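You operate a simulated robot arm through the tools that you are given. There is no shell and no other tool. Be economical: measure what you need, move in short steps, check, and stop when the job is done.

You run a simulated robot arm. Do the job below in one go: nothing can be reset, and whatever is moved stays where it is left.

Task
Clamp the chassis, dial the mesh to the card's figure and lock it with the silver screw.
Fine: the driver is set already; put it back in its dock.

Only the result counts: the job must be done as asked and must still hold three seconds after the hand-in. Knocking over, shifting, dropping, spilling or breaking anything else fails it.

Robot
A 6-joint arm with a two-finger parallel gripper, fixed in place. Base frame: the origin is at the foot of the arm, x ahead of it, y to its left, z up; the work surface is at about z = 0. Lengths are in m, angles in degrees, forces in N, time in s.
With the tool pointing down near the work surface it reaches from about 0.14 to 0.58 m from the base axis. Its first joint turns from -66.0 to 66.0 degrees. Payload 2.1 kg.
Tool frame: the origin (TCP) lies between the finger pads and is the grasp point; the fingertips stand 0.03 m ahead of it; z points along the fingers, y is the line along which they close. Largest opening 0.094 m; finger width 0.028, thickness 0.01; the body of the gripper, 0.05 by 0.096 m, starts 0.055 m behind the TCP.
Orientation is that of the tool frame in the base frame, as a unit quaternion [w, x, y, z]. With the fingers straight down and closing along the base's y, the tool's x points along the base's -x, its y along +y and its z along -z.

Tools
- The arm moves only by the tool play_rows. Its argument "moves" is a list of rows, each a list of 7 numbers: the shift along the base's x, y, z in m, then the turn, a rotation vector about the base's x, y, z in degrees, then the gripper command, from -1 (fully open) to 1 (shut), values between in proportion. In form: [[x, y, z, wx, wy, wz, hand], ...]. A call has 1 to 20 rows; each row shifts and turns the commanded pose from where the row before left it. Each row takes 0.2 s and may step no farther than 0.05 m and 8.6 degrees from the row before; otherwise, or with a gripper value out of range, the whole call is refused. A pose out of reach is approached as far as the arm can. The call stops where the force on the tool passes 50 N (or 10 N more than at its start, if that is more) or the arm is blocked; 0.2 s more then pass. Each finger travels about 0.072 m/s and halts on what it meets, pressing with about 39 N; the grip force reading is that of the motor and also rises with nothing between the fingers. The clock runs only during rows and for 0.2 s after the last one: add rows that do not move to give the fingers time. It gives the time, the measured TCP pose, the force on the tool (base axes), the opening and the grip force at its end, in the units of the frame above (readings bear some noise).
- Cameras (640 x 400 px; columns grow to the right, rows downward): "scene" is fixed at [0.0425, -0.3662, 0.4921]; the picture's right is [0.81, -0.59, 0.00], its down [-0.31, -0.44, -0.84] and it looks along [0.49, 0.68, -0.54] (base axes); focal length 273 px, centre (320, 200). "wrist" rides on the gripper at [0.076, 0.014, -0.102] in the tool frame; the picture's right is [-0.18, 0.98, 0.00], its down [-0.75, -0.14, -0.64] and it looks along [-0.63, -0.12, 0.77] (tool axes); focal length 243 px, centre (320, 200). There is no depth. A picture from a camera that has moved, and an enlarged one, comes with that camera's place and axes in the base frame and with its lens. The place of the scene camera against the robot may be out by one fixed shift of up to 0.012 m in any direction.
- snapshot(camera): a new picture of that camera. It takes no simulated time.
- inspect(camera, box): a new picture of the part [left, top, right, bottom] of that camera's present view, enlarged. It takes no simulated time.
- close_job(): hands the job in; it is judged then, once.

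Go step by step. Nothing tells you positions but the pictures and the camera data: compare them with the known pose of the tool, close in by small moves and look again before you grip or let go. The budget is 120 turns and 68 pictures, counting those below and the enlarged ones. Unless the task says otherwise, let go and move clear before handing in, and close with one line.

The tools are called after "Emit:" as a command line: name --pt "numbers of a row" for each row, then --argument value for the rest, lists and objects as JSON in quotes. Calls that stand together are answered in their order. play_rows: Moves the arm, as the interface text tells. Its arguments: {"type":"object","properties":{"moves":{"type":"array","items":{"type":"array","items":{"type":"number"}}}},"required":["moves"]} The other tools are called the same way: snapshot (camera) takes a picture; inspect (camera, box) takes an enlarged picture of a part of a camera's view; close_job () hands the job in.

At the start:

```text
time: 0.0
tcp_pos: [0.3178, 0.0523, 0.3428]
orientation: [0.0, 0.0, 1.0, 0.0]
wrist_force: [1.0, -0.4, -0.2]
finger_gap: 0.0939
grasp_force: 0.0
```

scene: 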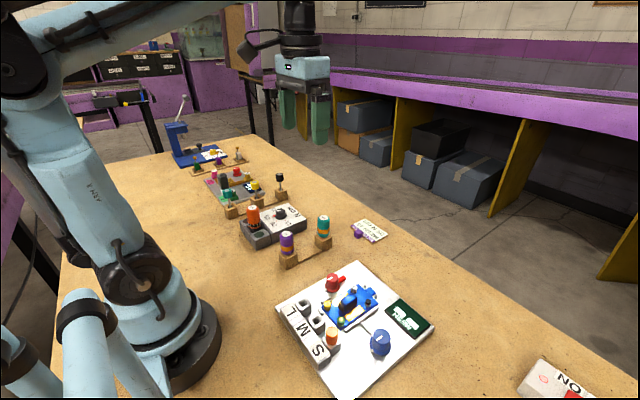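
wrist: 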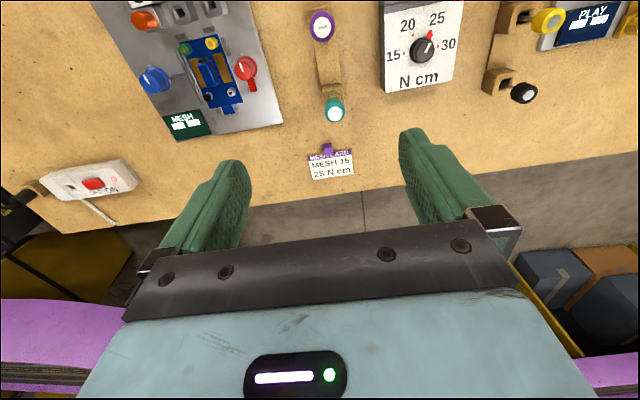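

I see a white fixture plate with a blue chassis, a red clamp lever, a blue dial, and S/M/L sockets, plus drivers in docks and a card. I'll enlarge the relevant parts.

Emit:
inspect --camera "scene" --box '[270, 250, 440, 400]'

Emit:
inspect --camera "scene" --box '[150, 90, 400, 270]'

Emit:
inspect --camera "wrist" --box '[90, 0, 360, 190]'

Emit:
inspect --camera "wrist" --box '[360, 0, 640, 190]'

```text
2.67 times, centred on (355, 325) of scene
camera zoom: at [0.0425, -0.3662, 0.4921], right [0.81, -0.59, 0.0], down [-0.31, -0.44, -0.84], along [0.49, 0.68, -0.54], focal length 728 px, centre (227, -133)
```

zoom: 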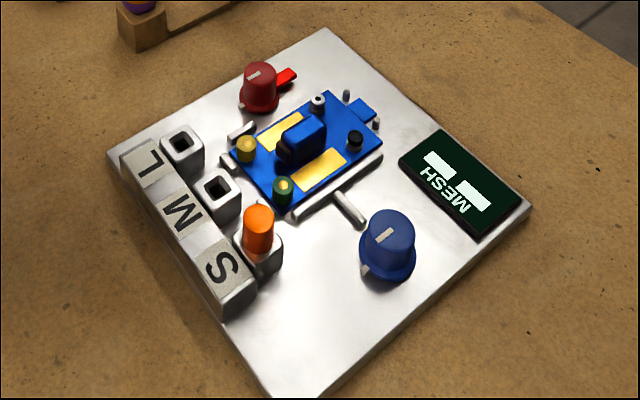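

```text
2.22 times, centred on (275, 180) of scene
camera zoom: at [0.0425, -0.3662, 0.4921], right [0.81, -0.59, 0.0], down [-0.31, -0.44, -0.84], along [0.49, 0.68, -0.54], focal length 607 px, centre (420, 244)
```

zoom: 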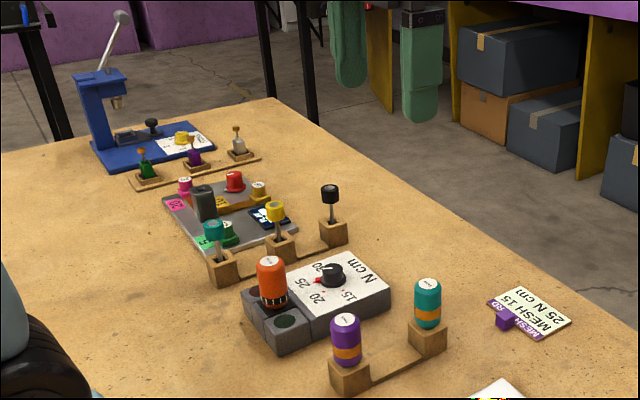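

```text
2.11 times, centred on (225, 95) of wrist
camera zoom: at [0.2423, 0.0686, 0.4455], right [0.18, 0.98, 0.0], down [0.75, -0.14, 0.64], along [0.63, -0.12, -0.77], focal length 511 px, centre (520, 421)
```

zoom: 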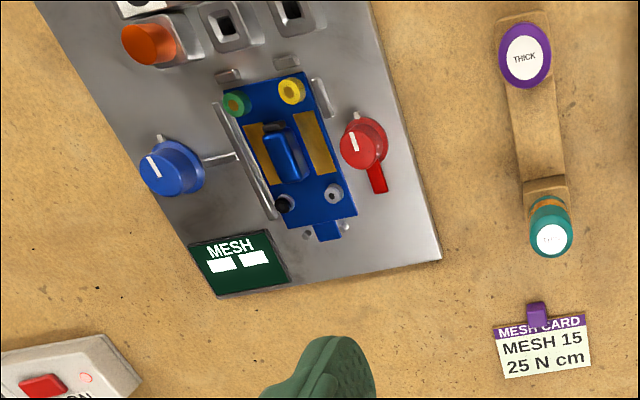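

```text
2.11 times, centred on (500, 95) of wrist
camera zoom: at [0.2423, 0.0686, 0.4455], right [0.18, 0.98, 0.0], down [0.75, -0.14, 0.64], along [0.63, -0.12, -0.77], focal length 511 px, centre (-59, 421)
```

zoom: 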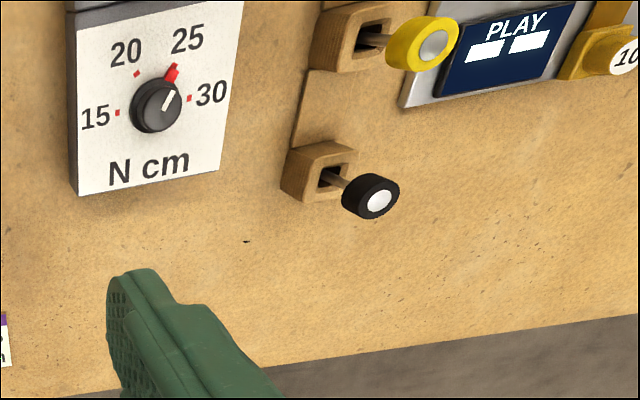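

The card reads MESH 15, 25 N cm, and the torque selector already points at 25. I'll move over the fixture for a closer look.

Emit:
play_rows --pt "-0.02 -0.045 -0.01 0 0 0 -1" --pt "-0.02 -0.045 -0.01 0 0 0 -1" --pt "-0.02 -0.045 -0.01 0 0 0 -1" --pt "0 -0.035 -0.01 0 0 0 -1" --pt "0 0 0 0 0 0 -1"

Emit:
snapshot --camera "wrist"

Emit:
inspect --camera "scene" --box '[230, 190, 350, 270]'

```text
refused: row 1 steps farther than a row can; nothing moved
```

```text
61 pictures are left
camera wrist: at [0.2423, 0.0686, 0.4455], right [0.18, 0.98, 0.0], down [0.75, -0.14, 0.64], along [0.63, -0.12, -0.77], focal length 243 px, centre (320, 200)
```

wrist: 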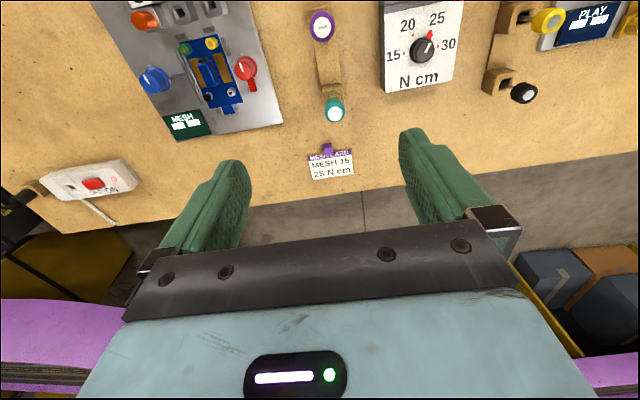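

```text
5.00 times, centred on (290, 230) of scene
camera zoom: at [0.0425, -0.3662, 0.4921], right [0.81, -0.59, 0.0], down [-0.31, -0.44, -0.84], along [0.49, 0.68, -0.54], focal length 1366 px, centre (470, 50)
```

zoom: 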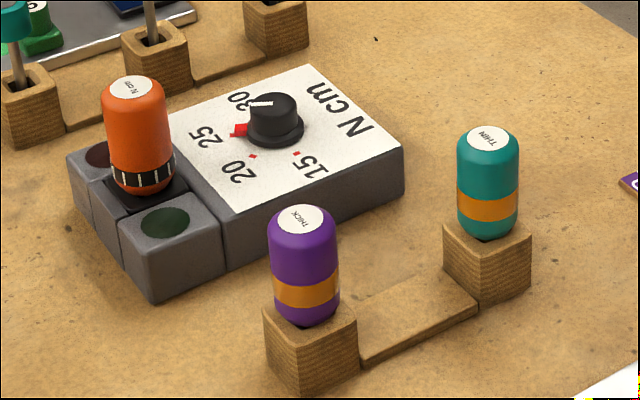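

Orange driver labelled N cm sits in its dock; THICK and THIN handles are in another. Moving over the fixture in smaller steps.

Emit:
play_rows --pt "-0.01 -0.04 -0.01 0 0 0 -1" --pt "-0.01 -0.04 -0.01 0 0 0 -1" --pt "-0.01 -0.04 -0.01 0 0 0 -1" --pt "-0.01 -0.04 -0.01 0 0 0 -1" --pt "-0.02 -0.015 -0.01 0 0 0 -1" --pt "0 0 0 0 0 0 -1"

Emit:
snapshot --camera "wrist"

Emit:
inspect --camera "wrist" --box '[220, 0, 480, 170]'

```text
time: 1.4
tcp_pos: [0.2597, -0.1205, 0.2934]
orientation: [0.0, 0.0, 1.0, 0.0]
wrist_force: [0.3, 0.0, 0.6]
finger_gap: 0.0937
grasp_force: 0.1
```

```text
59 pictures are left
camera wrist: at [0.1843, -0.1055, 0.3958], right [0.18, 0.98, 0.0], down [0.75, -0.14, 0.64], along [0.63, -0.12, -0.77], focal length 243 px, centre (320, 200)
```

wrist: 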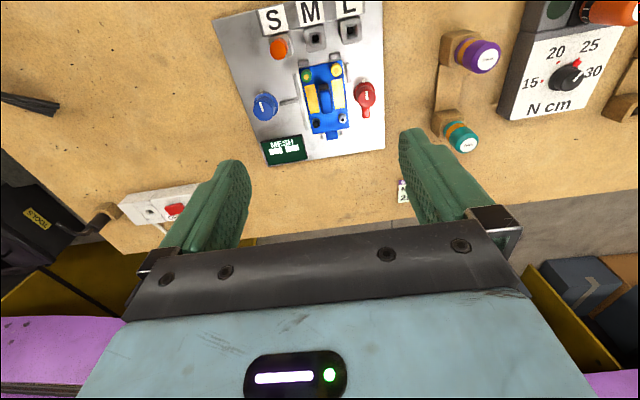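

```text
2.35 times, centred on (350, 85) of wrist
camera zoom: at [0.1843, -0.1055, 0.3958], right [0.18, 0.98, 0.0], down [0.75, -0.14, 0.64], along [0.63, -0.12, -0.77], focal length 571 px, centre (249, 471)
```

zoom: 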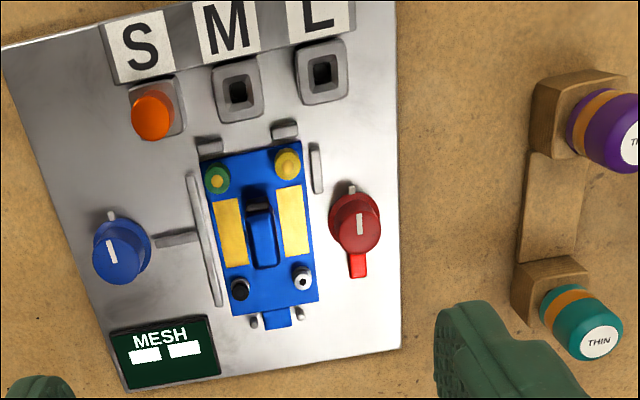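

Let me go lower for detail of screws, knobs and sockets.

Emit:
play_rows --pt "-0.01 0 -0.04 0 0 0 -1" --pt "-0.01 0 -0.04 0 0 0 -1" --pt "0 0 -0.04 0 0 0 -1" --pt "0 0 0 0 0 0 -1"

Emit:
inspect --camera "wrist" --box '[200, 0, 440, 150]'

Emit:
inspect --camera "wrist" --box '[270, 40, 410, 130]'

```text
time: 2.4
tcp_pos: [0.237, -0.1213, 0.1712]
orientation: [0.0, 0.0, 1.0, 0.0]
wrist_force: [0.7, -0.2, -0.4]
finger_gap: 0.094
grasp_force: 0.0
```

```text
2.67 times, centred on (320, 75) of wrist
camera zoom: at [0.1612, -0.1059, 0.2752], right [0.18, 0.98, 0.0], down [0.75, -0.14, 0.64], along [0.63, -0.12, -0.77], focal length 647 px, centre (320, 533)
```

zoom: 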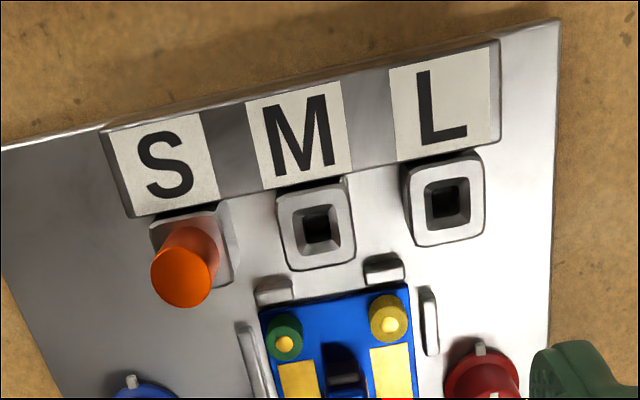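

```text
4.44 times, centred on (340, 85) of wrist
camera zoom: at [0.1612, -0.1059, 0.2752], right [0.18, 0.98, 0.0], down [0.75, -0.14, 0.64], along [0.63, -0.12, -0.77], focal length 1078 px, centre (231, 711)
```

zoom: 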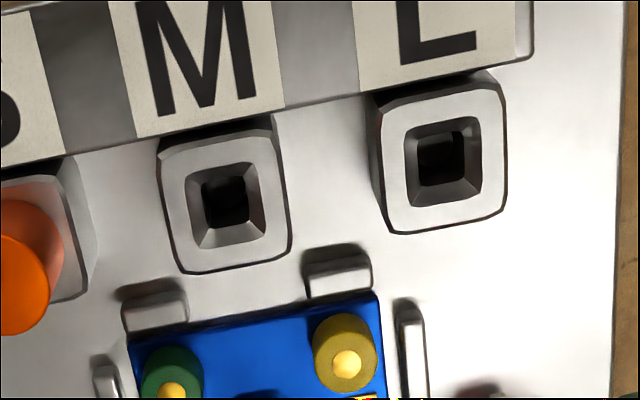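

Next, the chassis, clamp knob, and dial.

Emit:
inspect --camera "wrist" --box '[230, 100, 400, 206]'

Emit:
inspect --camera "scene" --box '[310, 265, 410, 365]'

```text
3.76 times, centred on (315, 153) of wrist
camera zoom: at [0.1612, -0.1059, 0.2752], right [0.18, 0.98, 0.0], down [0.75, -0.14, 0.64], along [0.63, -0.12, -0.77], focal length 913 px, centre (339, 377)
```

zoom: 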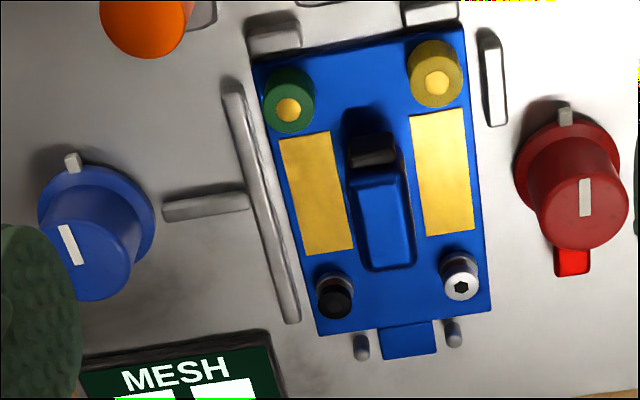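

```text
4.00 times, centred on (360, 315) of scene
camera zoom: at [0.0425, -0.3662, 0.4921], right [0.81, -0.59, 0.0], down [-0.31, -0.44, -0.84], along [0.49, 0.68, -0.54], focal length 1092 px, centre (160, -260)
```

zoom: 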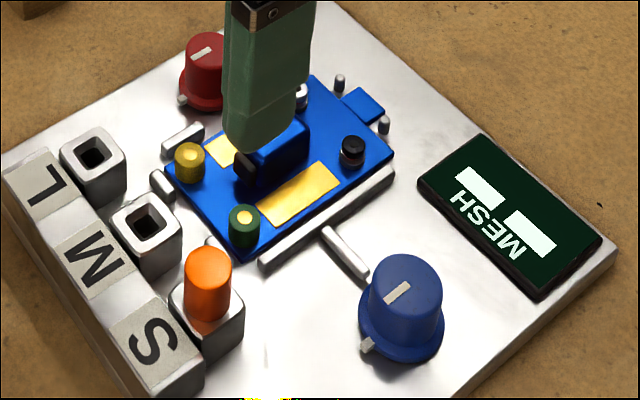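

Before acting, I'll check the ON box and the display.

Emit:
inspect --camera "scene" --box '[500, 340, 640, 400]'

Emit:
snapshot --camera "wrist"

```text
4.57 times, centred on (570, 370) of scene
camera zoom: at [0.0425, -0.3662, 0.4921], right [0.81, -0.59, 0.0], down [-0.31, -0.44, -0.84], along [0.49, 0.68, -0.54], focal length 1248 px, centre (-823, -577)
```

zoom: 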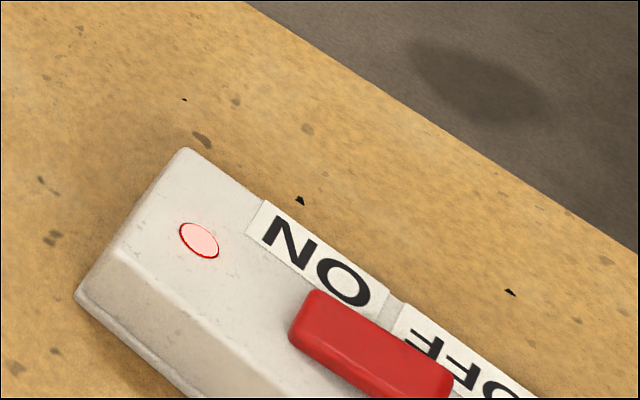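

```text
52 pictures are left
camera wrist: at [0.1612, -0.1059, 0.2752], right [0.18, 0.98, 0.0], down [0.75, -0.14, 0.64], along [0.63, -0.12, -0.77], focal length 243 px, centre (320, 200)
```

wrist: 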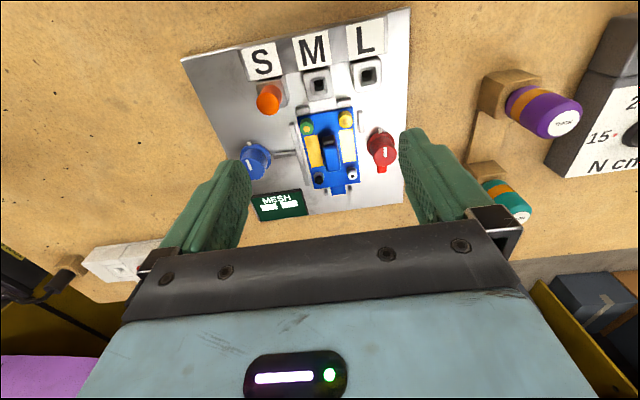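

Clamp knob (red) is near (0.299, -0.063), top at z≈0.05, with its lever pointing away from the chassis. I'll approach above it with fingers half open.

Emit:
play_rows --pt "0.031 0.029 -0.02 0 0 0 -0.1" --pt "0.031 0.029 -0.03 0 0 0 -0.1" --pt "0 0 -0.02 0 0 0 -0.1" --pt "0 0 0 0 0 0 -0.1" --pt "0 0 0 0 0 0 -0.1"

Emit:
inspect --camera "wrist" --box '[200, 60, 440, 210]'

Emit:
inspect --camera "scene" --box '[270, 230, 430, 330]'

```text
refused: row 2 steps farther than a row can; nothing moved
```

```text
2.67 times, centred on (320, 135) of wrist
camera zoom: at [0.1612, -0.1059, 0.2752], right [0.18, 0.98, 0.0], down [0.75, -0.14, 0.64], along [0.63, -0.12, -0.77], focal length 647 px, centre (320, 373)
```

zoom: 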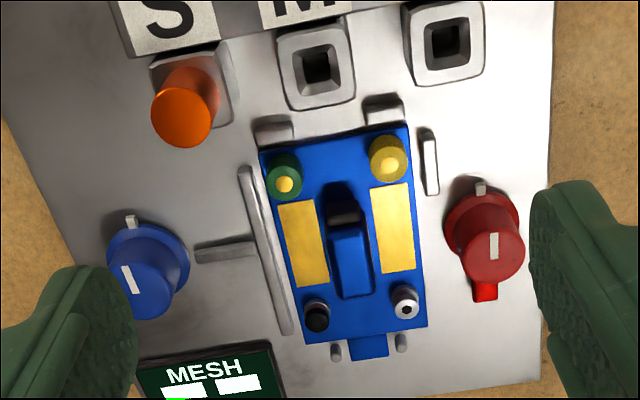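

```text
4.00 times, centred on (350, 280) of scene
camera zoom: at [0.0425, -0.3662, 0.4921], right [0.81, -0.59, 0.0], down [-0.31, -0.44, -0.84], along [0.49, 0.68, -0.54], focal length 1092 px, centre (200, -120)
```

zoom: 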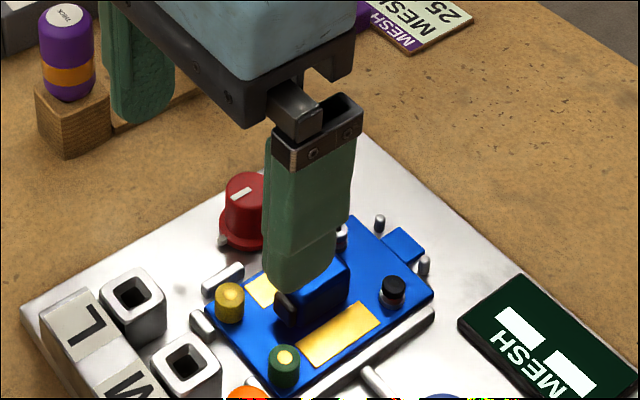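

The step was too long; repeating with smaller steps.

Emit:
play_rows --pt "0.03 0.02 -0.02 0 0 0 -0.1" --pt "0.032 0.02 -0.02 0 0 0 -0.1" --pt "0 0.018 -0.03 0 0 0 -0.1" --pt "0 0 0 0 0 0 -0.1" --pt "0 0 0 0 0 0 -0.1"

Emit:
inspect --camera "wrist" --box '[200, 60, 440, 210]'

Emit:
inspect --camera "scene" --box '[270, 230, 430, 330]'

```text
time: 3.6
tcp_pos: [0.302, -0.0636, 0.102]
orientation: [0.0, 0.001, 1.0, 0.0]
wrist_force: [0.2, 0.2, 0.1]
finger_gap: 0.0516
grasp_force: 0.1
```

```text
2.67 times, centred on (320, 135) of wrist
camera zoom: at [0.225, -0.0487, 0.2045], right [0.18, 0.98, 0.0], down [0.75, -0.14, 0.64], along [0.63, -0.12, -0.77], focal length 647 px, centre (320, 373)
```

zoom: 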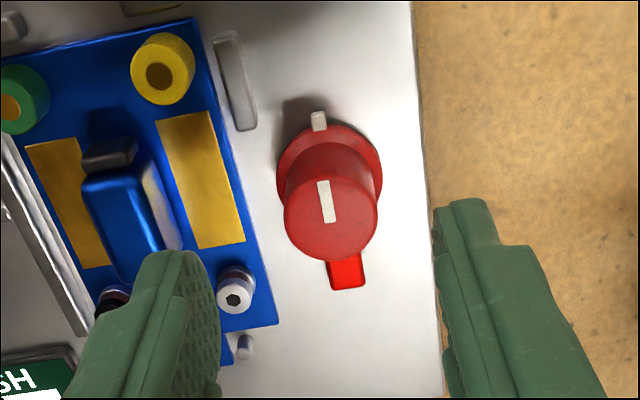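

```text
4.00 times, centred on (350, 280) of scene
camera zoom: at [0.0425, -0.3662, 0.4921], right [0.81, -0.59, 0.0], down [-0.31, -0.44, -0.84], along [0.49, 0.68, -0.54], focal length 1092 px, centre (200, -120)
```

zoom: 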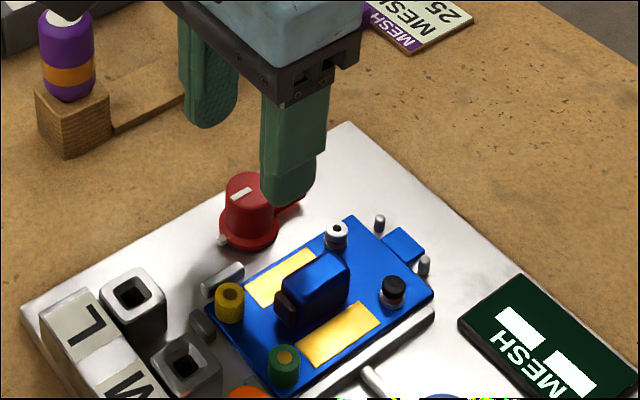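

Knob axis ≈ (0.302, -0.0605), chassis edge at y≈-0.085. I'll pre-turn 16° clockwise to stay clear of the silver screw, narrow, descend and grip.

Emit:
play_rows --pt "0 0.003 0 0 0 -8 0.234" --pt "0 0 0 0 0 -8 0.234" --pt "0 0 -0.02 0 0 0 0.234" --pt "0 0 -0.014 0 0 0 0.234" --pt "0 0 0 0 0 0 0.234" --pt "0 0 0 0 0 0 1" --pt "0 0 0 0 0 0 1"

Emit:
inspect --camera "scene" --box '[270, 230, 430, 330]'

```text
time: 5.2
tcp_pos: [0.2996, -0.0614, 0.068]
orientation: [0.0, 0.139, 0.99, 0.0]
wrist_force: [2.2, 1.5, -12.6]
finger_gap: 0.0249
grasp_force: 44.8
```

```text
4.00 times, centred on (350, 280) of scene
camera zoom: at [0.0425, -0.3662, 0.4921], right [0.81, -0.59, 0.0], down [-0.31, -0.44, -0.84], along [0.49, 0.68, -0.54], focal length 1092 px, centre (200, -120)
```

zoom: 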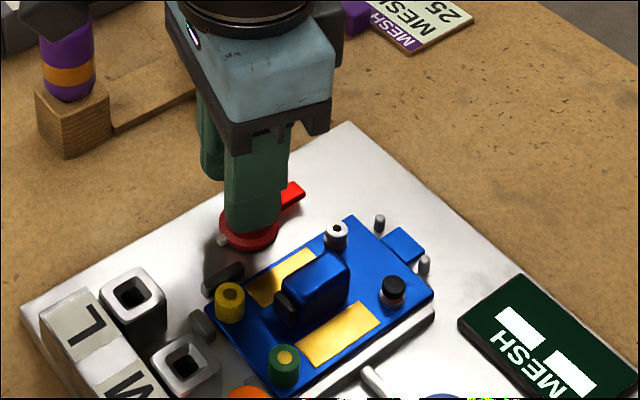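

Gripped (gap 0.025). Turning clockwise in steps.

Emit:
play_rows --pt "0 0 0 0 0 -8 1" --pt "0 0 0 0 0 -8 1" --pt "0 0 0 0 0 -8 1" --pt "0 0 0 0 0 -8 1" --pt "0 0 0 0 0 -8 1"

Emit:
inspect --camera "scene" --box '[270, 230, 430, 330]'

```text
time: 6.5
tcp_pos: [0.3021, -0.0568, 0.0682]
orientation: [0.0, 0.468, 0.884, 0.007]
wrist_force: [0.2, 0.5, -4.1]
finger_gap: 0.0248
grasp_force: 44.6
stopped in row 5: the force on the tool passed its limit (the readings are from after the stop); the commanded pose is now the measured one
```

```text
4.00 times, centred on (350, 280) of scene
camera zoom: at [0.0425, -0.3662, 0.4921], right [0.81, -0.59, 0.0], down [-0.31, -0.44, -0.84], along [0.49, 0.68, -0.54], focal length 1092 px, centre (200, -120)
```

zoom: 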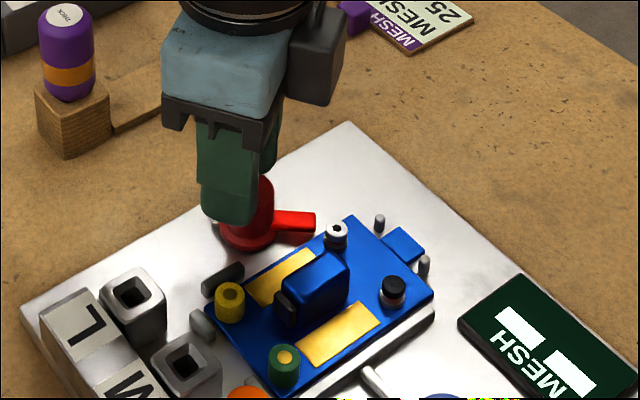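

Lever has swung ~40° toward the chassis. Let me see whether it is near a stop.

Emit:
snapshot --camera "wrist"

```text
45 pictures are left
camera wrist: at [0.2705, 0.0134, 0.1722], right [0.92, 0.4, 0.01], down [0.3, -0.71, 0.63], along [0.26, -0.58, -0.77], focal length 243 px, centre (320, 200)
```

wrist: 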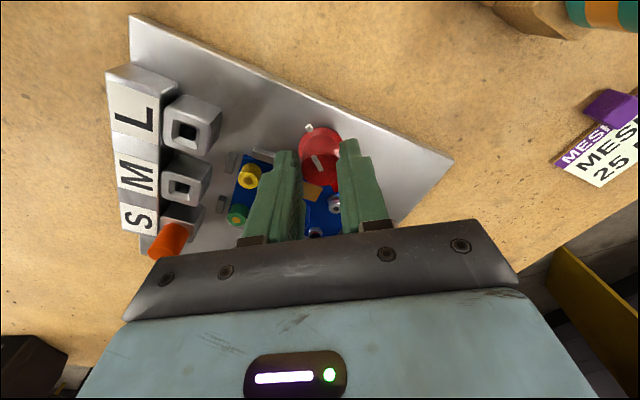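

Forces came from being slightly off-axis; I estimate the axis at about (0.305, -0.062). I'll release, recentre, regrip and turn on.

Emit:
play_rows --pt "0 0 0 0 0 0 0.3" --pt "0 0 0 0 0 0 0.3" --pt "0.003 -0.0055 0 0 0 0 0.3" --pt "0 0 0 0 0 0 0.3" --pt "0 0 0 0 0 0 1" --pt "0 0 0 0 0 0 1"

Emit:
play_rows --pt "0 0 0 0 0 -8 1" --pt "0 0 0 0 0 -8 1" --pt "0 0 0 0 0 -8 1" --pt "0 0 0 0 0 -8 1"

Emit:
inspect --camera "scene" --box '[270, 230, 430, 330]'

```text
time: 7.9
tcp_pos: [0.3049, -0.0616, 0.0687]
orientation: [0.001, 0.468, 0.884, 0.008]
wrist_force: [12.2, 6.2, -6.3]
finger_gap: 0.025
grasp_force: 45.1
```

```text
time: 8.9
tcp_pos: [0.304, -0.0619, 0.0694]
orientation: [0.001, 0.695, 0.719, 0.009]
wrist_force: [17.1, 15.4, -39.2]
finger_gap: 0.0247
grasp_force: 44.6
```

```text
4.00 times, centred on (350, 280) of scene
camera zoom: at [0.0426, -0.3662, 0.492], right [0.81, -0.59, 0.0], down [-0.32, -0.44, -0.84], along [0.49, 0.68, -0.54], focal length 1092 px, centre (200, -120)
```

zoom: 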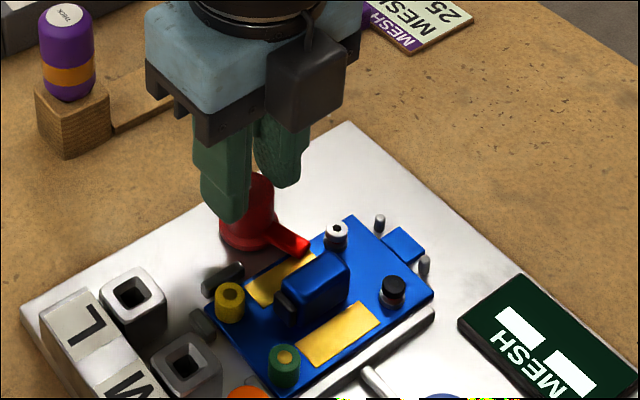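

Lever is now over the chassis; continuing the last degrees.

Emit:
play_rows --pt "0 0 0.001 0 0 -6 1" --pt "0 0 0 0 0 -6 1" --pt "0 0 0 0 0 -4 1"

Emit:
inspect --camera "scene" --box '[270, 230, 430, 330]'

```text
time: 9.7
tcp_pos: [0.3049, -0.0615, 0.0709]
orientation: [0.0, 0.788, 0.615, 0.007]
wrist_force: [8.6, 12.7, -33.8]
finger_gap: 0.0247
grasp_force: 44.9
```

```text
4.00 times, centred on (350, 280) of scene
camera zoom: at [0.0426, -0.3662, 0.492], right [0.81, -0.59, 0.0], down [-0.32, -0.44, -0.84], along [0.49, 0.68, -0.54], focal length 1092 px, centre (200, -120)
```

zoom: 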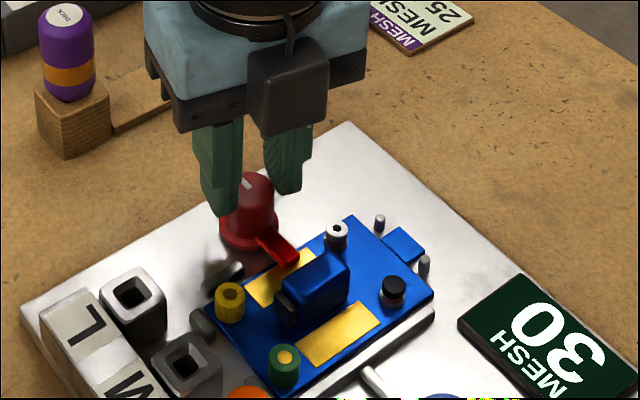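

Clamped: the display lit up with MESH 30. Releasing, rising and untwisting on the way to the blue dial.

Emit:
play_rows --pt "0 0 0 0 0 0 0.3" --pt "0 0 0 0 0 0 0.3" --pt "0 0 0.02 0 0 0 0" --pt "0 0 0.03 0 0 0 0" --pt "0 -0.02 0.02 0 0 8 0" --pt "0 -0.03 0 0 0 8 0" --pt "0 -0.03 0 0 0 8 0" --pt "0 -0.03 0 0 0 8 0" --pt "0 -0.032 0 0 0 8 0" --pt "0 0 0 0 0 8 0" --pt "0 0 0 0 0 8 0" --pt "0 0 0 0 0 8 0" --pt "0 0 0 0 0 8 0" --pt "-0.005 0 0 0 0 8 0" --pt "-0.01 0 0 0 0 8 0" --pt "0 0 0 0 0 8 0" --pt "0 0 0 0 0 8 0" --pt "0 0 0 0 0 0 0"

Emit:
inspect --camera "wrist" --box '[200, 60, 440, 210]'

Emit:
inspect --camera "scene" --box '[280, 250, 440, 350]'

```text
time: 13.5
tcp_pos: [0.2891, -0.2048, 0.14]
orientation: [-0.003, -0.002, 1.0, 0.006]
wrist_force: [0.3, 0.3, -0.5]
finger_gap: 0.047
grasp_force: 0.0
```

```text
2.67 times, centred on (320, 135) of wrist
camera zoom: at [0.214, -0.1911, 0.2431], right [0.18, 0.98, 0.01], down [0.76, -0.14, 0.63], along [0.63, -0.11, -0.77], focal length 647 px, centre (320, 373)
```

zoom: 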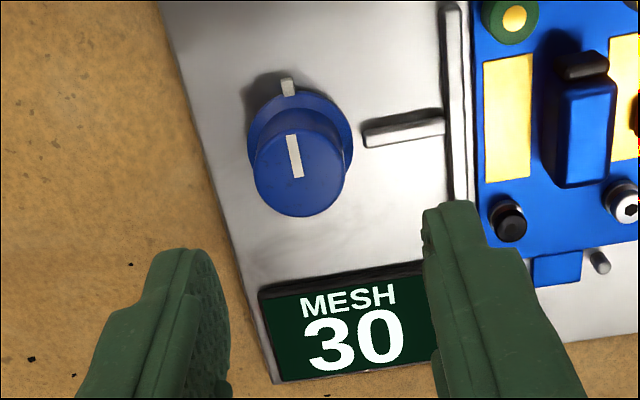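

```text
4.00 times, centred on (360, 300) of scene
camera zoom: at [0.0425, -0.3662, 0.4921], right [0.81, -0.59, 0.0], down [-0.31, -0.44, -0.84], along [0.49, 0.68, -0.54], focal length 1092 px, centre (160, -200)
```

zoom: 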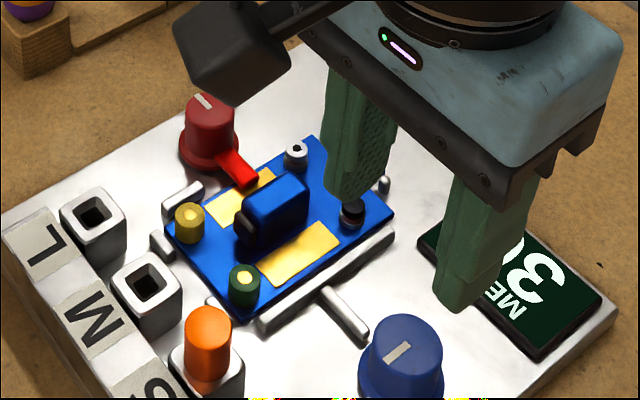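

Dial axis ≈ (0.293, -0.211). Descending and gripping.

Emit:
play_rows --pt "0.004 -0.006 -0.03 0 0 0 0.2" --pt "0 0 -0.03 0 0 0 0.2" --pt "0 0 -0.011 0 0 0 0.2" --pt "0 0 0 0 0 0 0.2" --pt "0 0 0 0 0 0 1" --pt "0 0 0 0 0 0 1"

Emit:
inspect --camera "scene" --box '[280, 270, 440, 370]'

```text
time: 14.9
tcp_pos: [0.2929, -0.2121, 0.0669]
orientation: [-0.003, -0.001, 1.0, 0.003]
wrist_force: [1.1, -13.5, -19.6]
finger_gap: 0.0297
grasp_force: 45.0
```

```text
4.00 times, centred on (360, 320) of scene
camera zoom: at [0.0425, -0.3662, 0.492], right [0.81, -0.59, 0.0], down [-0.31, -0.44, -0.84], along [0.49, 0.68, -0.54], focal length 1092 px, centre (160, -280)
```

zoom: 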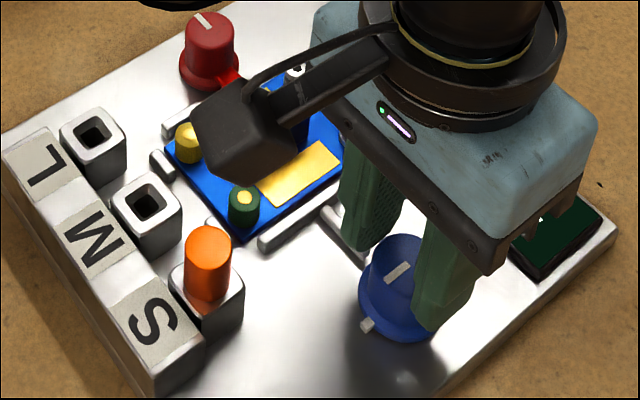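

Gripped. Turn 16° clockwise as a probe and read the display.

Emit:
play_rows --pt "0 0 0 0 0 -8 1" --pt "0 0 0 0 0 -8 1"

Emit:
snapshot --camera "wrist"

```text
time: 15.5
tcp_pos: [0.2917, -0.2117, 0.0681]
orientation: [-0.003, 0.139, 0.99, 0.005]
wrist_force: [0.5, -16.9, -43.1]
finger_gap: 0.0296
grasp_force: 45.0
```

```text
39 pictures are left
camera wrist: at [0.2239, -0.1766, 0.1712], right [0.45, 0.89, 0.01], down [0.69, -0.35, 0.63], along [0.57, -0.28, -0.77], focal length 243 px, centre (320, 200)
```

wrist: 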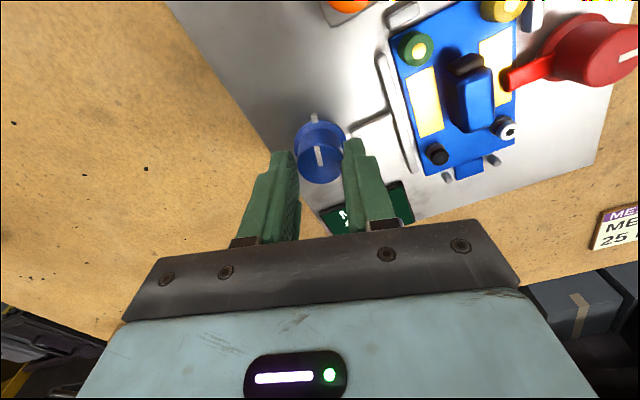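

Emit:
inspect --camera "scene" --box '[360, 270, 440, 350]'

```text
5.00 times, centred on (400, 310) of scene
camera zoom: at [0.0426, -0.3663, 0.492], right [0.81, -0.59, 0.0], down [-0.32, -0.44, -0.84], along [0.49, 0.68, -0.54], focal length 1366 px, centre (-80, -350)
```

zoom: 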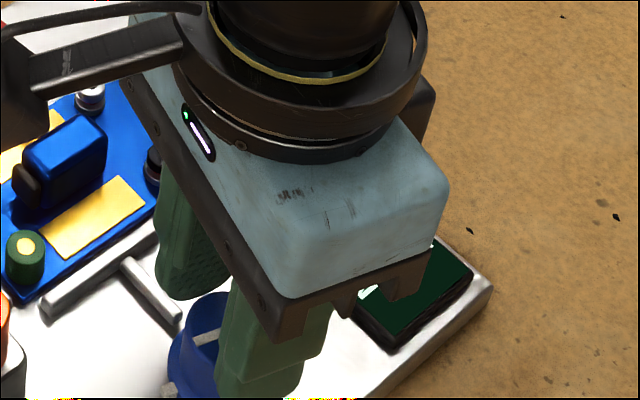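

The display is hidden; I'll release and lift to read it.

Emit:
play_rows --pt "0 0 0 0 0 0 0.2" --pt "0 0 0 0 0 0 0.2" --pt "0 0 0.035 0 0 0 0.2" --pt "0 0 0.035 0 0 0 0.2" --pt "0 0 0 0 0 0 0.2"

Emit:
inspect --camera "wrist" --box '[200, 60, 440, 210]'

```text
time: 16.7
tcp_pos: [0.2938, -0.2121, 0.1391]
orientation: [-0.002, 0.138, 0.99, 0.005]
wrist_force: [0.2, 0.5, -0.5]
finger_gap: 0.0377
grasp_force: 0.1
```

```text
2.67 times, centred on (320, 135) of wrist
camera zoom: at [0.2253, -0.1783, 0.243], right [0.45, 0.9, 0.01], down [0.69, -0.35, 0.63], along [0.57, -0.28, -0.77], focal length 647 px, centre (320, 373)
```

zoom: 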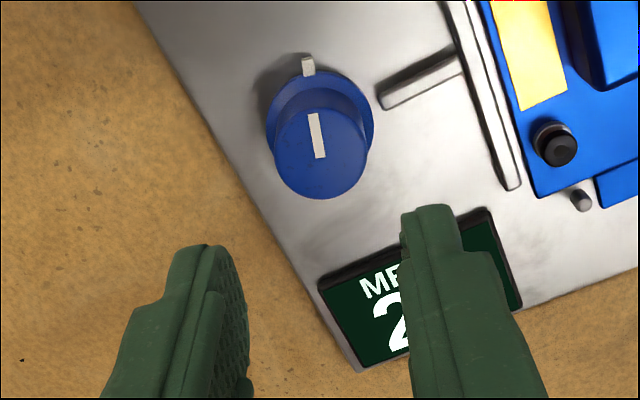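

Emit:
inspect --camera "scene" --box '[360, 270, 440, 350]'

```text
5.00 times, centred on (400, 310) of scene
camera zoom: at [0.0425, -0.3662, 0.4921], right [0.81, -0.59, 0.0], down [-0.31, -0.44, -0.84], along [0.49, 0.68, -0.54], focal length 1366 px, centre (-80, -350)
```

zoom: 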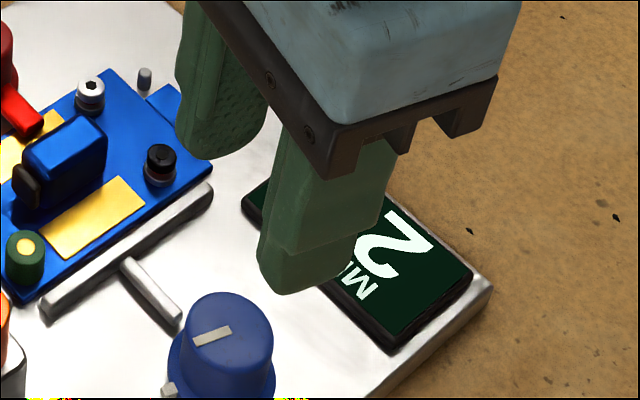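

Emit:
play_rows --pt "0 0 0 0 0 8 0.2" --pt "0 0 0 0 0 8 0.2" --pt "0 0 0 0 0 0 0.2"

Emit:
inspect --camera "wrist" --box '[200, 60, 440, 210]'

```text
time: 17.5
tcp_pos: [0.2946, -0.2131, 0.1389]
orientation: [-0.003, -0.003, 1.0, 0.006]
wrist_force: [-0.3, -0.4, -1.1]
finger_gap: 0.0378
grasp_force: 0.0
```

```text
2.67 times, centred on (320, 135) of wrist
camera zoom: at [0.2188, -0.1978, 0.2421], right [0.18, 0.98, 0.01], down [0.76, -0.14, 0.63], along [0.63, -0.11, -0.77], focal length 647 px, centre (320, 373)
```

zoom: 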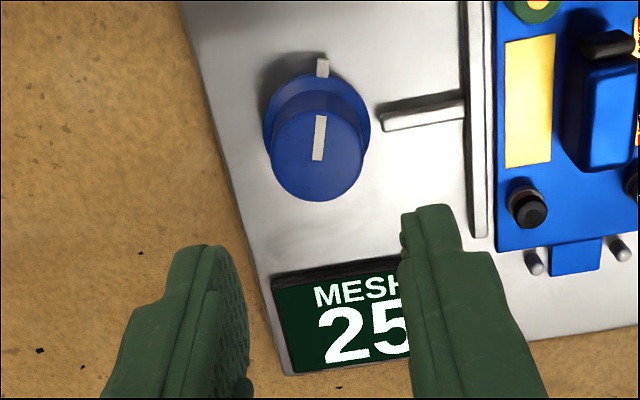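

16° moved it from 30 to 25 (≈3.2°/unit). I need about 32° more; regripping and turning.

Emit:
play_rows --pt "-0.001 0.001 -0.04 0 0 0 0.2" --pt "0 0 -0.03 0 0 0 0.2" --pt "0 0 0 0 0 0 0.2" --pt "0 0 0 0 0 0 1" --pt "0 0 0 0 0 0 1" --pt "0 0 0 0 0 -8 1" --pt "0 0 0.001 0 0 -8 1" --pt "0 0 0 0 0 -8 1" --pt "0 0 0 0 0 -8 1" --pt "0 0 0 0 0 0 1"

Emit:
play_rows --pt "0 0 0 0 0 0 0.2" --pt "0 0 0 0 0 0 0.2" --pt "0 0 0.035 0 0 0 0.2" --pt "0 0 0.035 0 0 8 0.2" --pt "0 0 0 0 0 8 0.2" --pt "0 0 0 0 0 8 0.2" --pt "0 0 0 0 0 8 0.2" --pt "0 0 0 0 0 0 0.2"

Emit:
inspect --camera "wrist" --box '[200, 60, 440, 210]'

```text
time: 19.1
tcp_pos: [0.2927, -0.212, 0.0691]
orientation: [-0.002, 0.12, 0.993, 0.001]
wrist_force: [2.7, -1.0, -6.7]
finger_gap: 0.0289
grasp_force: 44.9
stopped in row 7: the force on the tool passed its limit (the readings are from after the stop); the commanded pose is now the measured one
```

```text
time: 20.9
tcp_pos: [0.2943, -0.2107, 0.1396]
orientation: [-0.002, -0.158, 0.987, 0.001]
wrist_force: [0.7, -1.1, -0.2]
finger_gap: 0.0376
grasp_force: 0.0
```

```text
2.67 times, centred on (320, 135) of wrist
camera zoom: at [0.2171, -0.2204, 0.2417], right [-0.13, 0.99, 0.0], down [0.76, 0.1, 0.64], along [0.63, 0.09, -0.77], focal length 647 px, centre (320, 373)
```

zoom: 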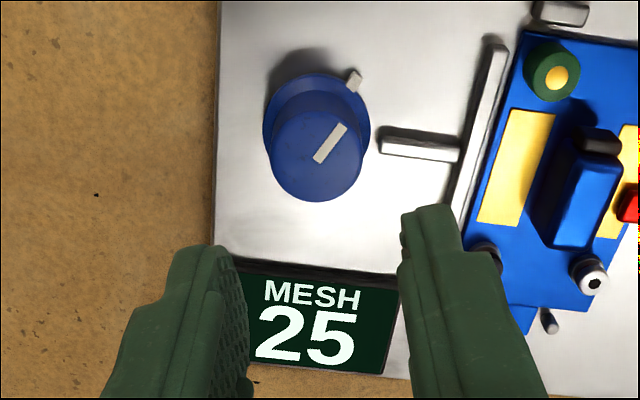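

The reading still shows 25 although the knob line moved ~13° further, so the dial likely steps in fives with coarse detents. I'll grip slightly higher from here and turn on.

Emit:
play_rows --pt "-0.0015 -0.001 -0.035 0 0 0 0.2" --pt "0 0 -0.032 0 0 0 0.2" --pt "0 0 0 0 0 0 0.2" --pt "0 0 0 0 0 0 1" --pt "0 0 0 0 0 0 1"

Emit:
play_rows --pt "0 0 0 0 0 -6 1" --pt "0 0 0 0 0 -6 1" --pt "0 0 0 0 0 -6 1" --pt "0 0 0 0 0 -6 1" --pt "0 0 0 0 0 -6 1" --pt "0 0 0 0 0 0 1"

Emit:
play_rows --pt "0 0 0 0 0 0 0.2" --pt "0 0 0 0 0 0 0.2" --pt "0 0 0.035 0 0 0 0.2" --pt "0 0 0.035 0 0 8 0.2" --pt "0 0 0 0 0 8 0.2" --pt "0 0 0 0 0 8 0.2" --pt "0 0 0 0 0 6 0.2" --pt "0 0 0 0 0 0 0.2"

Emit:
inspect --camera "wrist" --box '[200, 60, 440, 210]'

```text
time: 22.1
tcp_pos: [0.2907, -0.2132, 0.0732]
orientation: [-0.003, -0.157, 0.988, 0.0]
wrist_force: [0.1, 0.0, 0.4]
finger_gap: 0.0
grasp_force: 32.7
```

```text
time: 23.5
tcp_pos: [0.2905, -0.2123, 0.0729]
orientation: [-0.001, 0.104, 0.995, 0.001]
wrist_force: [-1.0, -0.5, -0.4]
finger_gap: 0.0003
grasp_force: 33.0
```

```text
time: 25.3
tcp_pos: [0.292, -0.2113, 0.1415]
orientation: [-0.002, -0.159, 0.987, 0.0]
wrist_force: [0.9, -0.3, 0.5]
finger_gap: 0.0379
grasp_force: 0.0
```

```text
2.67 times, centred on (320, 135) of wrist
camera zoom: at [0.2153, -0.2208, 0.245], right [-0.13, 0.99, 0.0], down [0.76, 0.1, 0.64], along [0.63, 0.09, -0.77], focal length 647 px, centre (320, 373)
```

zoom: 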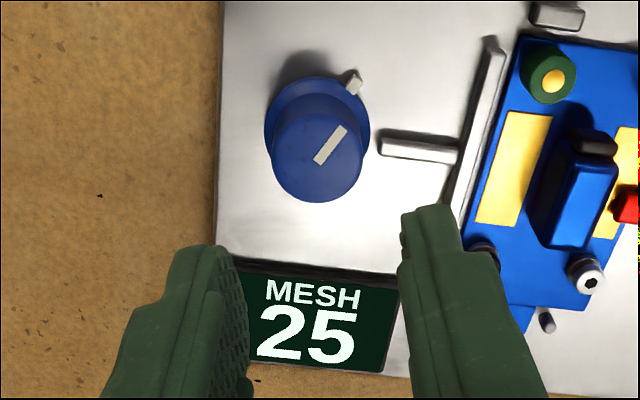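

The fingers closed above the knob: its top is only at z≈0.041, so earlier grips were marginal. I'll grip deeper (tips at ~0.029), centred at (0.295, -0.211).

Emit:
play_rows --pt "0.003 0 -0.04 0 0 0 0.2" --pt "0 0 -0.03 0 0 0 0.2" --pt "0 0 -0.012 0 0 0 0.2" --pt "0 0 0 0 0 0 0.2" --pt "0 0 0 0 0 0 1" --pt "0 0 0 0 0 0 1"

Emit:
play_rows --pt "0 0 0 0 0 -6 1" --pt "0 0 0 0 0 -6 1" --pt "0 0 0 0 0 -6 1" --pt "0 0 0 0 0 -6 1" --pt "0 0 0 0 0 -6 1" --pt "0 0 0 0 0 0 1"

```text
time: 26.7
tcp_pos: [0.2948, -0.2122, 0.0578]
orientation: [-0.002, -0.156, 0.988, 0.0]
wrist_force: [1.0, -3.0, -16.0]
finger_gap: 0.0291
grasp_force: 45.1
```

```text
time: 28.1
tcp_pos: [0.2936, -0.2117, 0.0598]
orientation: [-0.002, 0.104, 0.995, 0.002]
wrist_force: [-4.8, 5.7, -41.3]
finger_gap: 0.0288
grasp_force: 45.6
```

Emit:
play_rows --pt "0 0 0 0 0 0 0.2" --pt "0 0 0 0 0 0 0.2" --pt "0 0 0.035 0 0 0 0.2" --pt "0 0 0.045 0 0 8 0.2" --pt "0 0 0 0 0 8 0.2" --pt "0 0 0 0 0 8 0.2" --pt "0 0 0 0 0 6 0.2" --pt "0 0 0 0 0 0 0.2"

Emit:
inspect --camera "wrist" --box '[200, 60, 440, 210]'

```text
time: 29.9
tcp_pos: [0.2942, -0.2137, 0.1409]
orientation: [-0.002, -0.158, 0.987, 0.0]
wrist_force: [-0.3, 0.4, 0.4]
finger_gap: 0.0374
grasp_force: 0.0
```

```text
2.67 times, centred on (320, 135) of wrist
camera zoom: at [0.2181, -0.2219, 0.2436], right [-0.13, 0.99, 0.0], down [0.76, 0.1, 0.64], along [0.63, 0.09, -0.77], focal length 647 px, centre (320, 373)
```

zoom: 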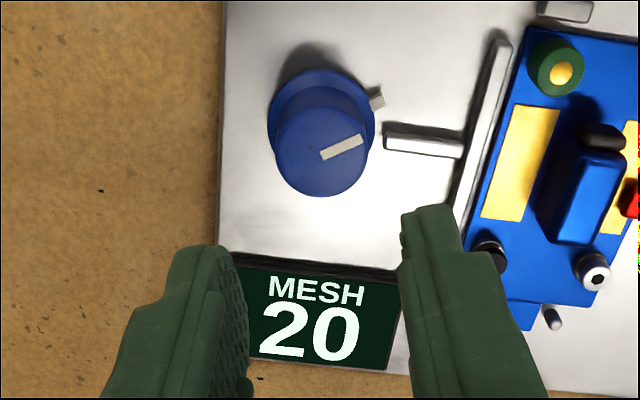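

Now 20: 30° per step of five. One more identical 30° turn should give 15.

Emit:
play_rows --pt "0.001 0.002 -0.04 0 0 0 0.2" --pt "0 0 -0.03 0 0 0 0.2" --pt "0 0 -0.012 0 0 0 0.2" --pt "0 0 0 0 0 0 0.2" --pt "0 0 0 0 0 0 1" --pt "0 0 0 0 0 0 1"

Emit:
play_rows --pt "0 0 0 0 0 -6 1" --pt "0 0 0 0 0 -6 1" --pt "0 0 0 0 0 -6 1" --pt "0 0 0 0 0 -6 1" --pt "0 0 0 0 0 -6 1" --pt "0 0 0 0 0 0 1"

Emit:
play_rows --pt "0 0 0 0 0 0 0.2" --pt "0 0 0 0 0 0 0.2" --pt "0 0 0.035 0 0 0 0.2" --pt "0 0 0.045 0 0 8 0.2" --pt "0 0 0 0 0 8 0.2" --pt "0 0 0 0 0 8 0.2" --pt "0 0 0 0 0 6 0.2" --pt "0 0 0 0 0 0 0.2"

Emit:
inspect --camera "wrist" --box '[200, 60, 440, 210]'

```text
time: 31.3
tcp_pos: [0.2957, -0.2113, 0.059]
orientation: [-0.002, -0.156, 0.988, -0.001]
wrist_force: [8.5, -19.3, -21.8]
finger_gap: 0.0288
grasp_force: 44.6
```

```text
time: 32.7
tcp_pos: [0.2957, -0.2126, 0.0583]
orientation: [0.0, 0.105, 0.994, -0.002]
wrist_force: [9.3, -29.4, -34.1]
finger_gap: 0.0286
grasp_force: 44.2
```

```text
time: 34.5
tcp_pos: [0.2963, -0.2124, 0.1376]
orientation: [-0.002, -0.157, 0.988, 0.001]
wrist_force: [-0.5, 0.1, 0.4]
finger_gap: 0.0374
grasp_force: 0.1
```

```text
2.67 times, centred on (320, 135) of wrist
camera zoom: at [0.2198, -0.2196, 0.2405], right [-0.13, 0.99, 0.0], down [0.76, 0.1, 0.64], along [0.63, 0.09, -0.77], focal length 647 px, centre (320, 373)
```

zoom: 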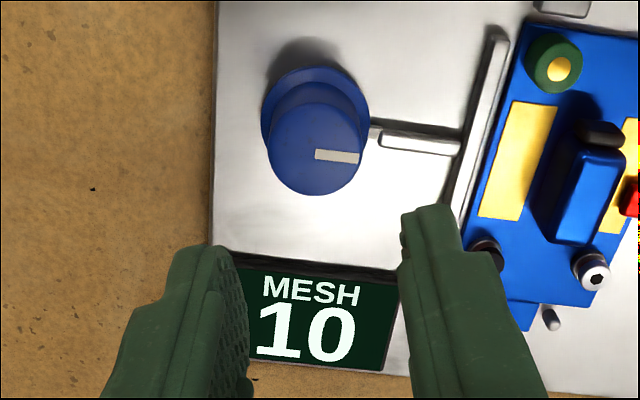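

Overshot to 10; a step is about 22°. Turning back ~20° counter-clockwise.

Emit:
play_rows --pt "-0.001 0.001 -0.04 0 0 -5 0.2" --pt "0 0 -0.03 0 0 -5 0.2" --pt "0 0 -0.009 0 0 -5 0.2" --pt "0 0 0 0 0 -5 0.2" --pt "0 0 0 0 0 0 1" --pt "0 0 0 0 0 0 1"

Emit:
play_rows --pt "0 0 0 0 0 5 1" --pt "0 0 0 0 0 5 1" --pt "0 0 0 0 0 5 1" --pt "0 0 0 0 0 5 1" --pt "0 0 0 0 0 0 1"

Emit:
play_rows --pt "0 0 0 0 0 0 0.2" --pt "0 0 0 0 0 0 0.2" --pt "0 0 0.035 0 0 0 0.2" --pt "0 0 0.045 0 0 0 0.2" --pt "0 0 0 0 0 0 0.2"

Emit:
inspect --camera "wrist" --box '[200, 60, 440, 210]'

```text
time: 35.9
tcp_pos: [0.2946, -0.2118, 0.0581]
orientation: [-0.002, 0.019, 1.0, -0.002]
wrist_force: [2.9, -27.0, -22.4]
finger_gap: 0.0298
grasp_force: 44.9
```

```text
time: 36.4
tcp_pos: [0.294, -0.2116, 0.0583]
orientation: [-0.001, -0.029, 1.0, -0.002]
wrist_force: [1.7, -2.1, -7.4]
finger_gap: 0.0294
grasp_force: 45.1
stopped in row 2: the force on the tool passed its limit (the readings are from after the stop); the commanded pose is now the measured one
```

```text
time: 37.6
tcp_pos: [0.2938, -0.2123, 0.1378]
orientation: [-0.001, -0.028, 1.0, -0.003]
wrist_force: [1.0, -1.0, 0.4]
finger_gap: 0.0376
grasp_force: 0.1
```

```text
2.67 times, centred on (320, 135) of wrist
camera zoom: at [0.2172, -0.2, 0.2405], right [0.13, 0.99, -0.01], down [0.76, -0.09, 0.64], along [0.64, -0.09, -0.77], focal length 647 px, centre (320, 373)
```

zoom: 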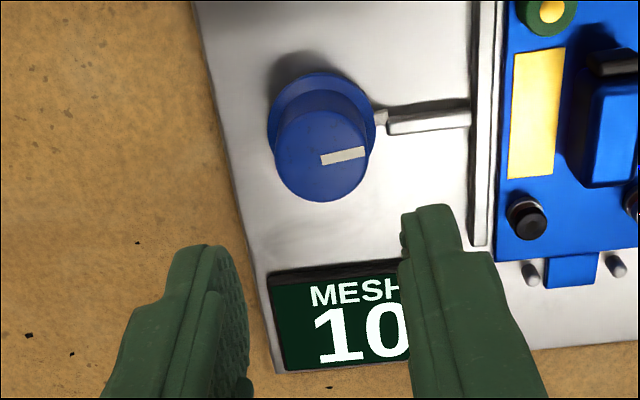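

Only ~5° was made before the force limit from off-centre grip. Axis y is nearer -0.213; recentering and turning 15° more.

Emit:
play_rows --pt "0.0005 -0.0015 -0.04 0 0 -6 0.2" --pt "0 0 -0.03 0 0 -6 0.2" --pt "0 0 -0.009 0 0 0 0.2" --pt "0 0 0 0 0 0 0.2" --pt "0 0 0 0 0 0 1" --pt "0 0 0 0 0 0 1"

Emit:
play_rows --pt "0 0 0 0 0 5 1" --pt "0 0 0 0 0 5 1" --pt "0 0 0 0 0 5 1" --pt "0 0 0 0 0 0 1"

Emit:
play_rows --pt "0 0 0 0 0 0 0.2" --pt "0 0 0 0 0 0 0.2" --pt "0 0 0.035 0 0 0 0.2" --pt "0 0 0.045 0 0 4 0.2" --pt "0 0 0 0 0 0 0.2"

Emit:
inspect --camera "wrist" --box '[200, 60, 440, 210]'

```text
time: 39.0
tcp_pos: [0.2949, -0.2126, 0.0579]
orientation: [-0.002, 0.074, 0.997, 0.001]
wrist_force: [4.0, 27.4, -15.7]
finger_gap: 0.0288
grasp_force: 44.7
```

```text
time: 39.7
tcp_pos: [0.2962, -0.2128, 0.0585]
orientation: [-0.001, -0.04, 0.999, 0.001]
wrist_force: [2.5, -0.1, -7.7]
finger_gap: 0.0287
grasp_force: 44.9
stopped in row 3: the force on the tool passed its limit (the readings are from after the stop); the commanded pose is now the measured one
```

```text
time: 40.9
tcp_pos: [0.296, -0.2112, 0.139]
orientation: [-0.001, -0.075, 0.997, 0.001]
wrist_force: [0.3, -0.7, -0.7]
finger_gap: 0.0374
grasp_force: 0.1
```

```text
2.67 times, centred on (320, 135) of wrist
camera zoom: at [0.2192, -0.2079, 0.2422], right [0.03, 1.0, 0.0], down [0.77, -0.03, 0.64], along [0.64, -0.02, -0.77], focal length 647 px, centre (320, 373)
```

zoom: 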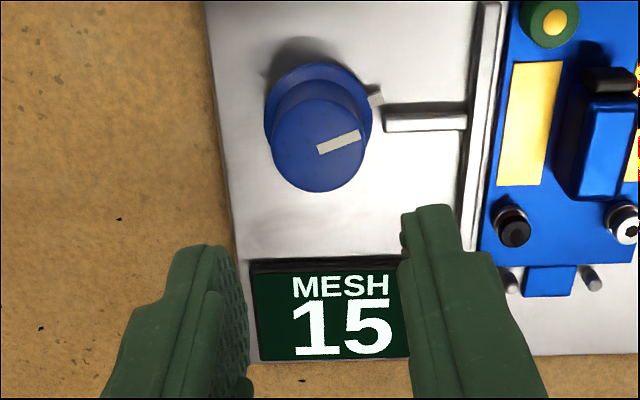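

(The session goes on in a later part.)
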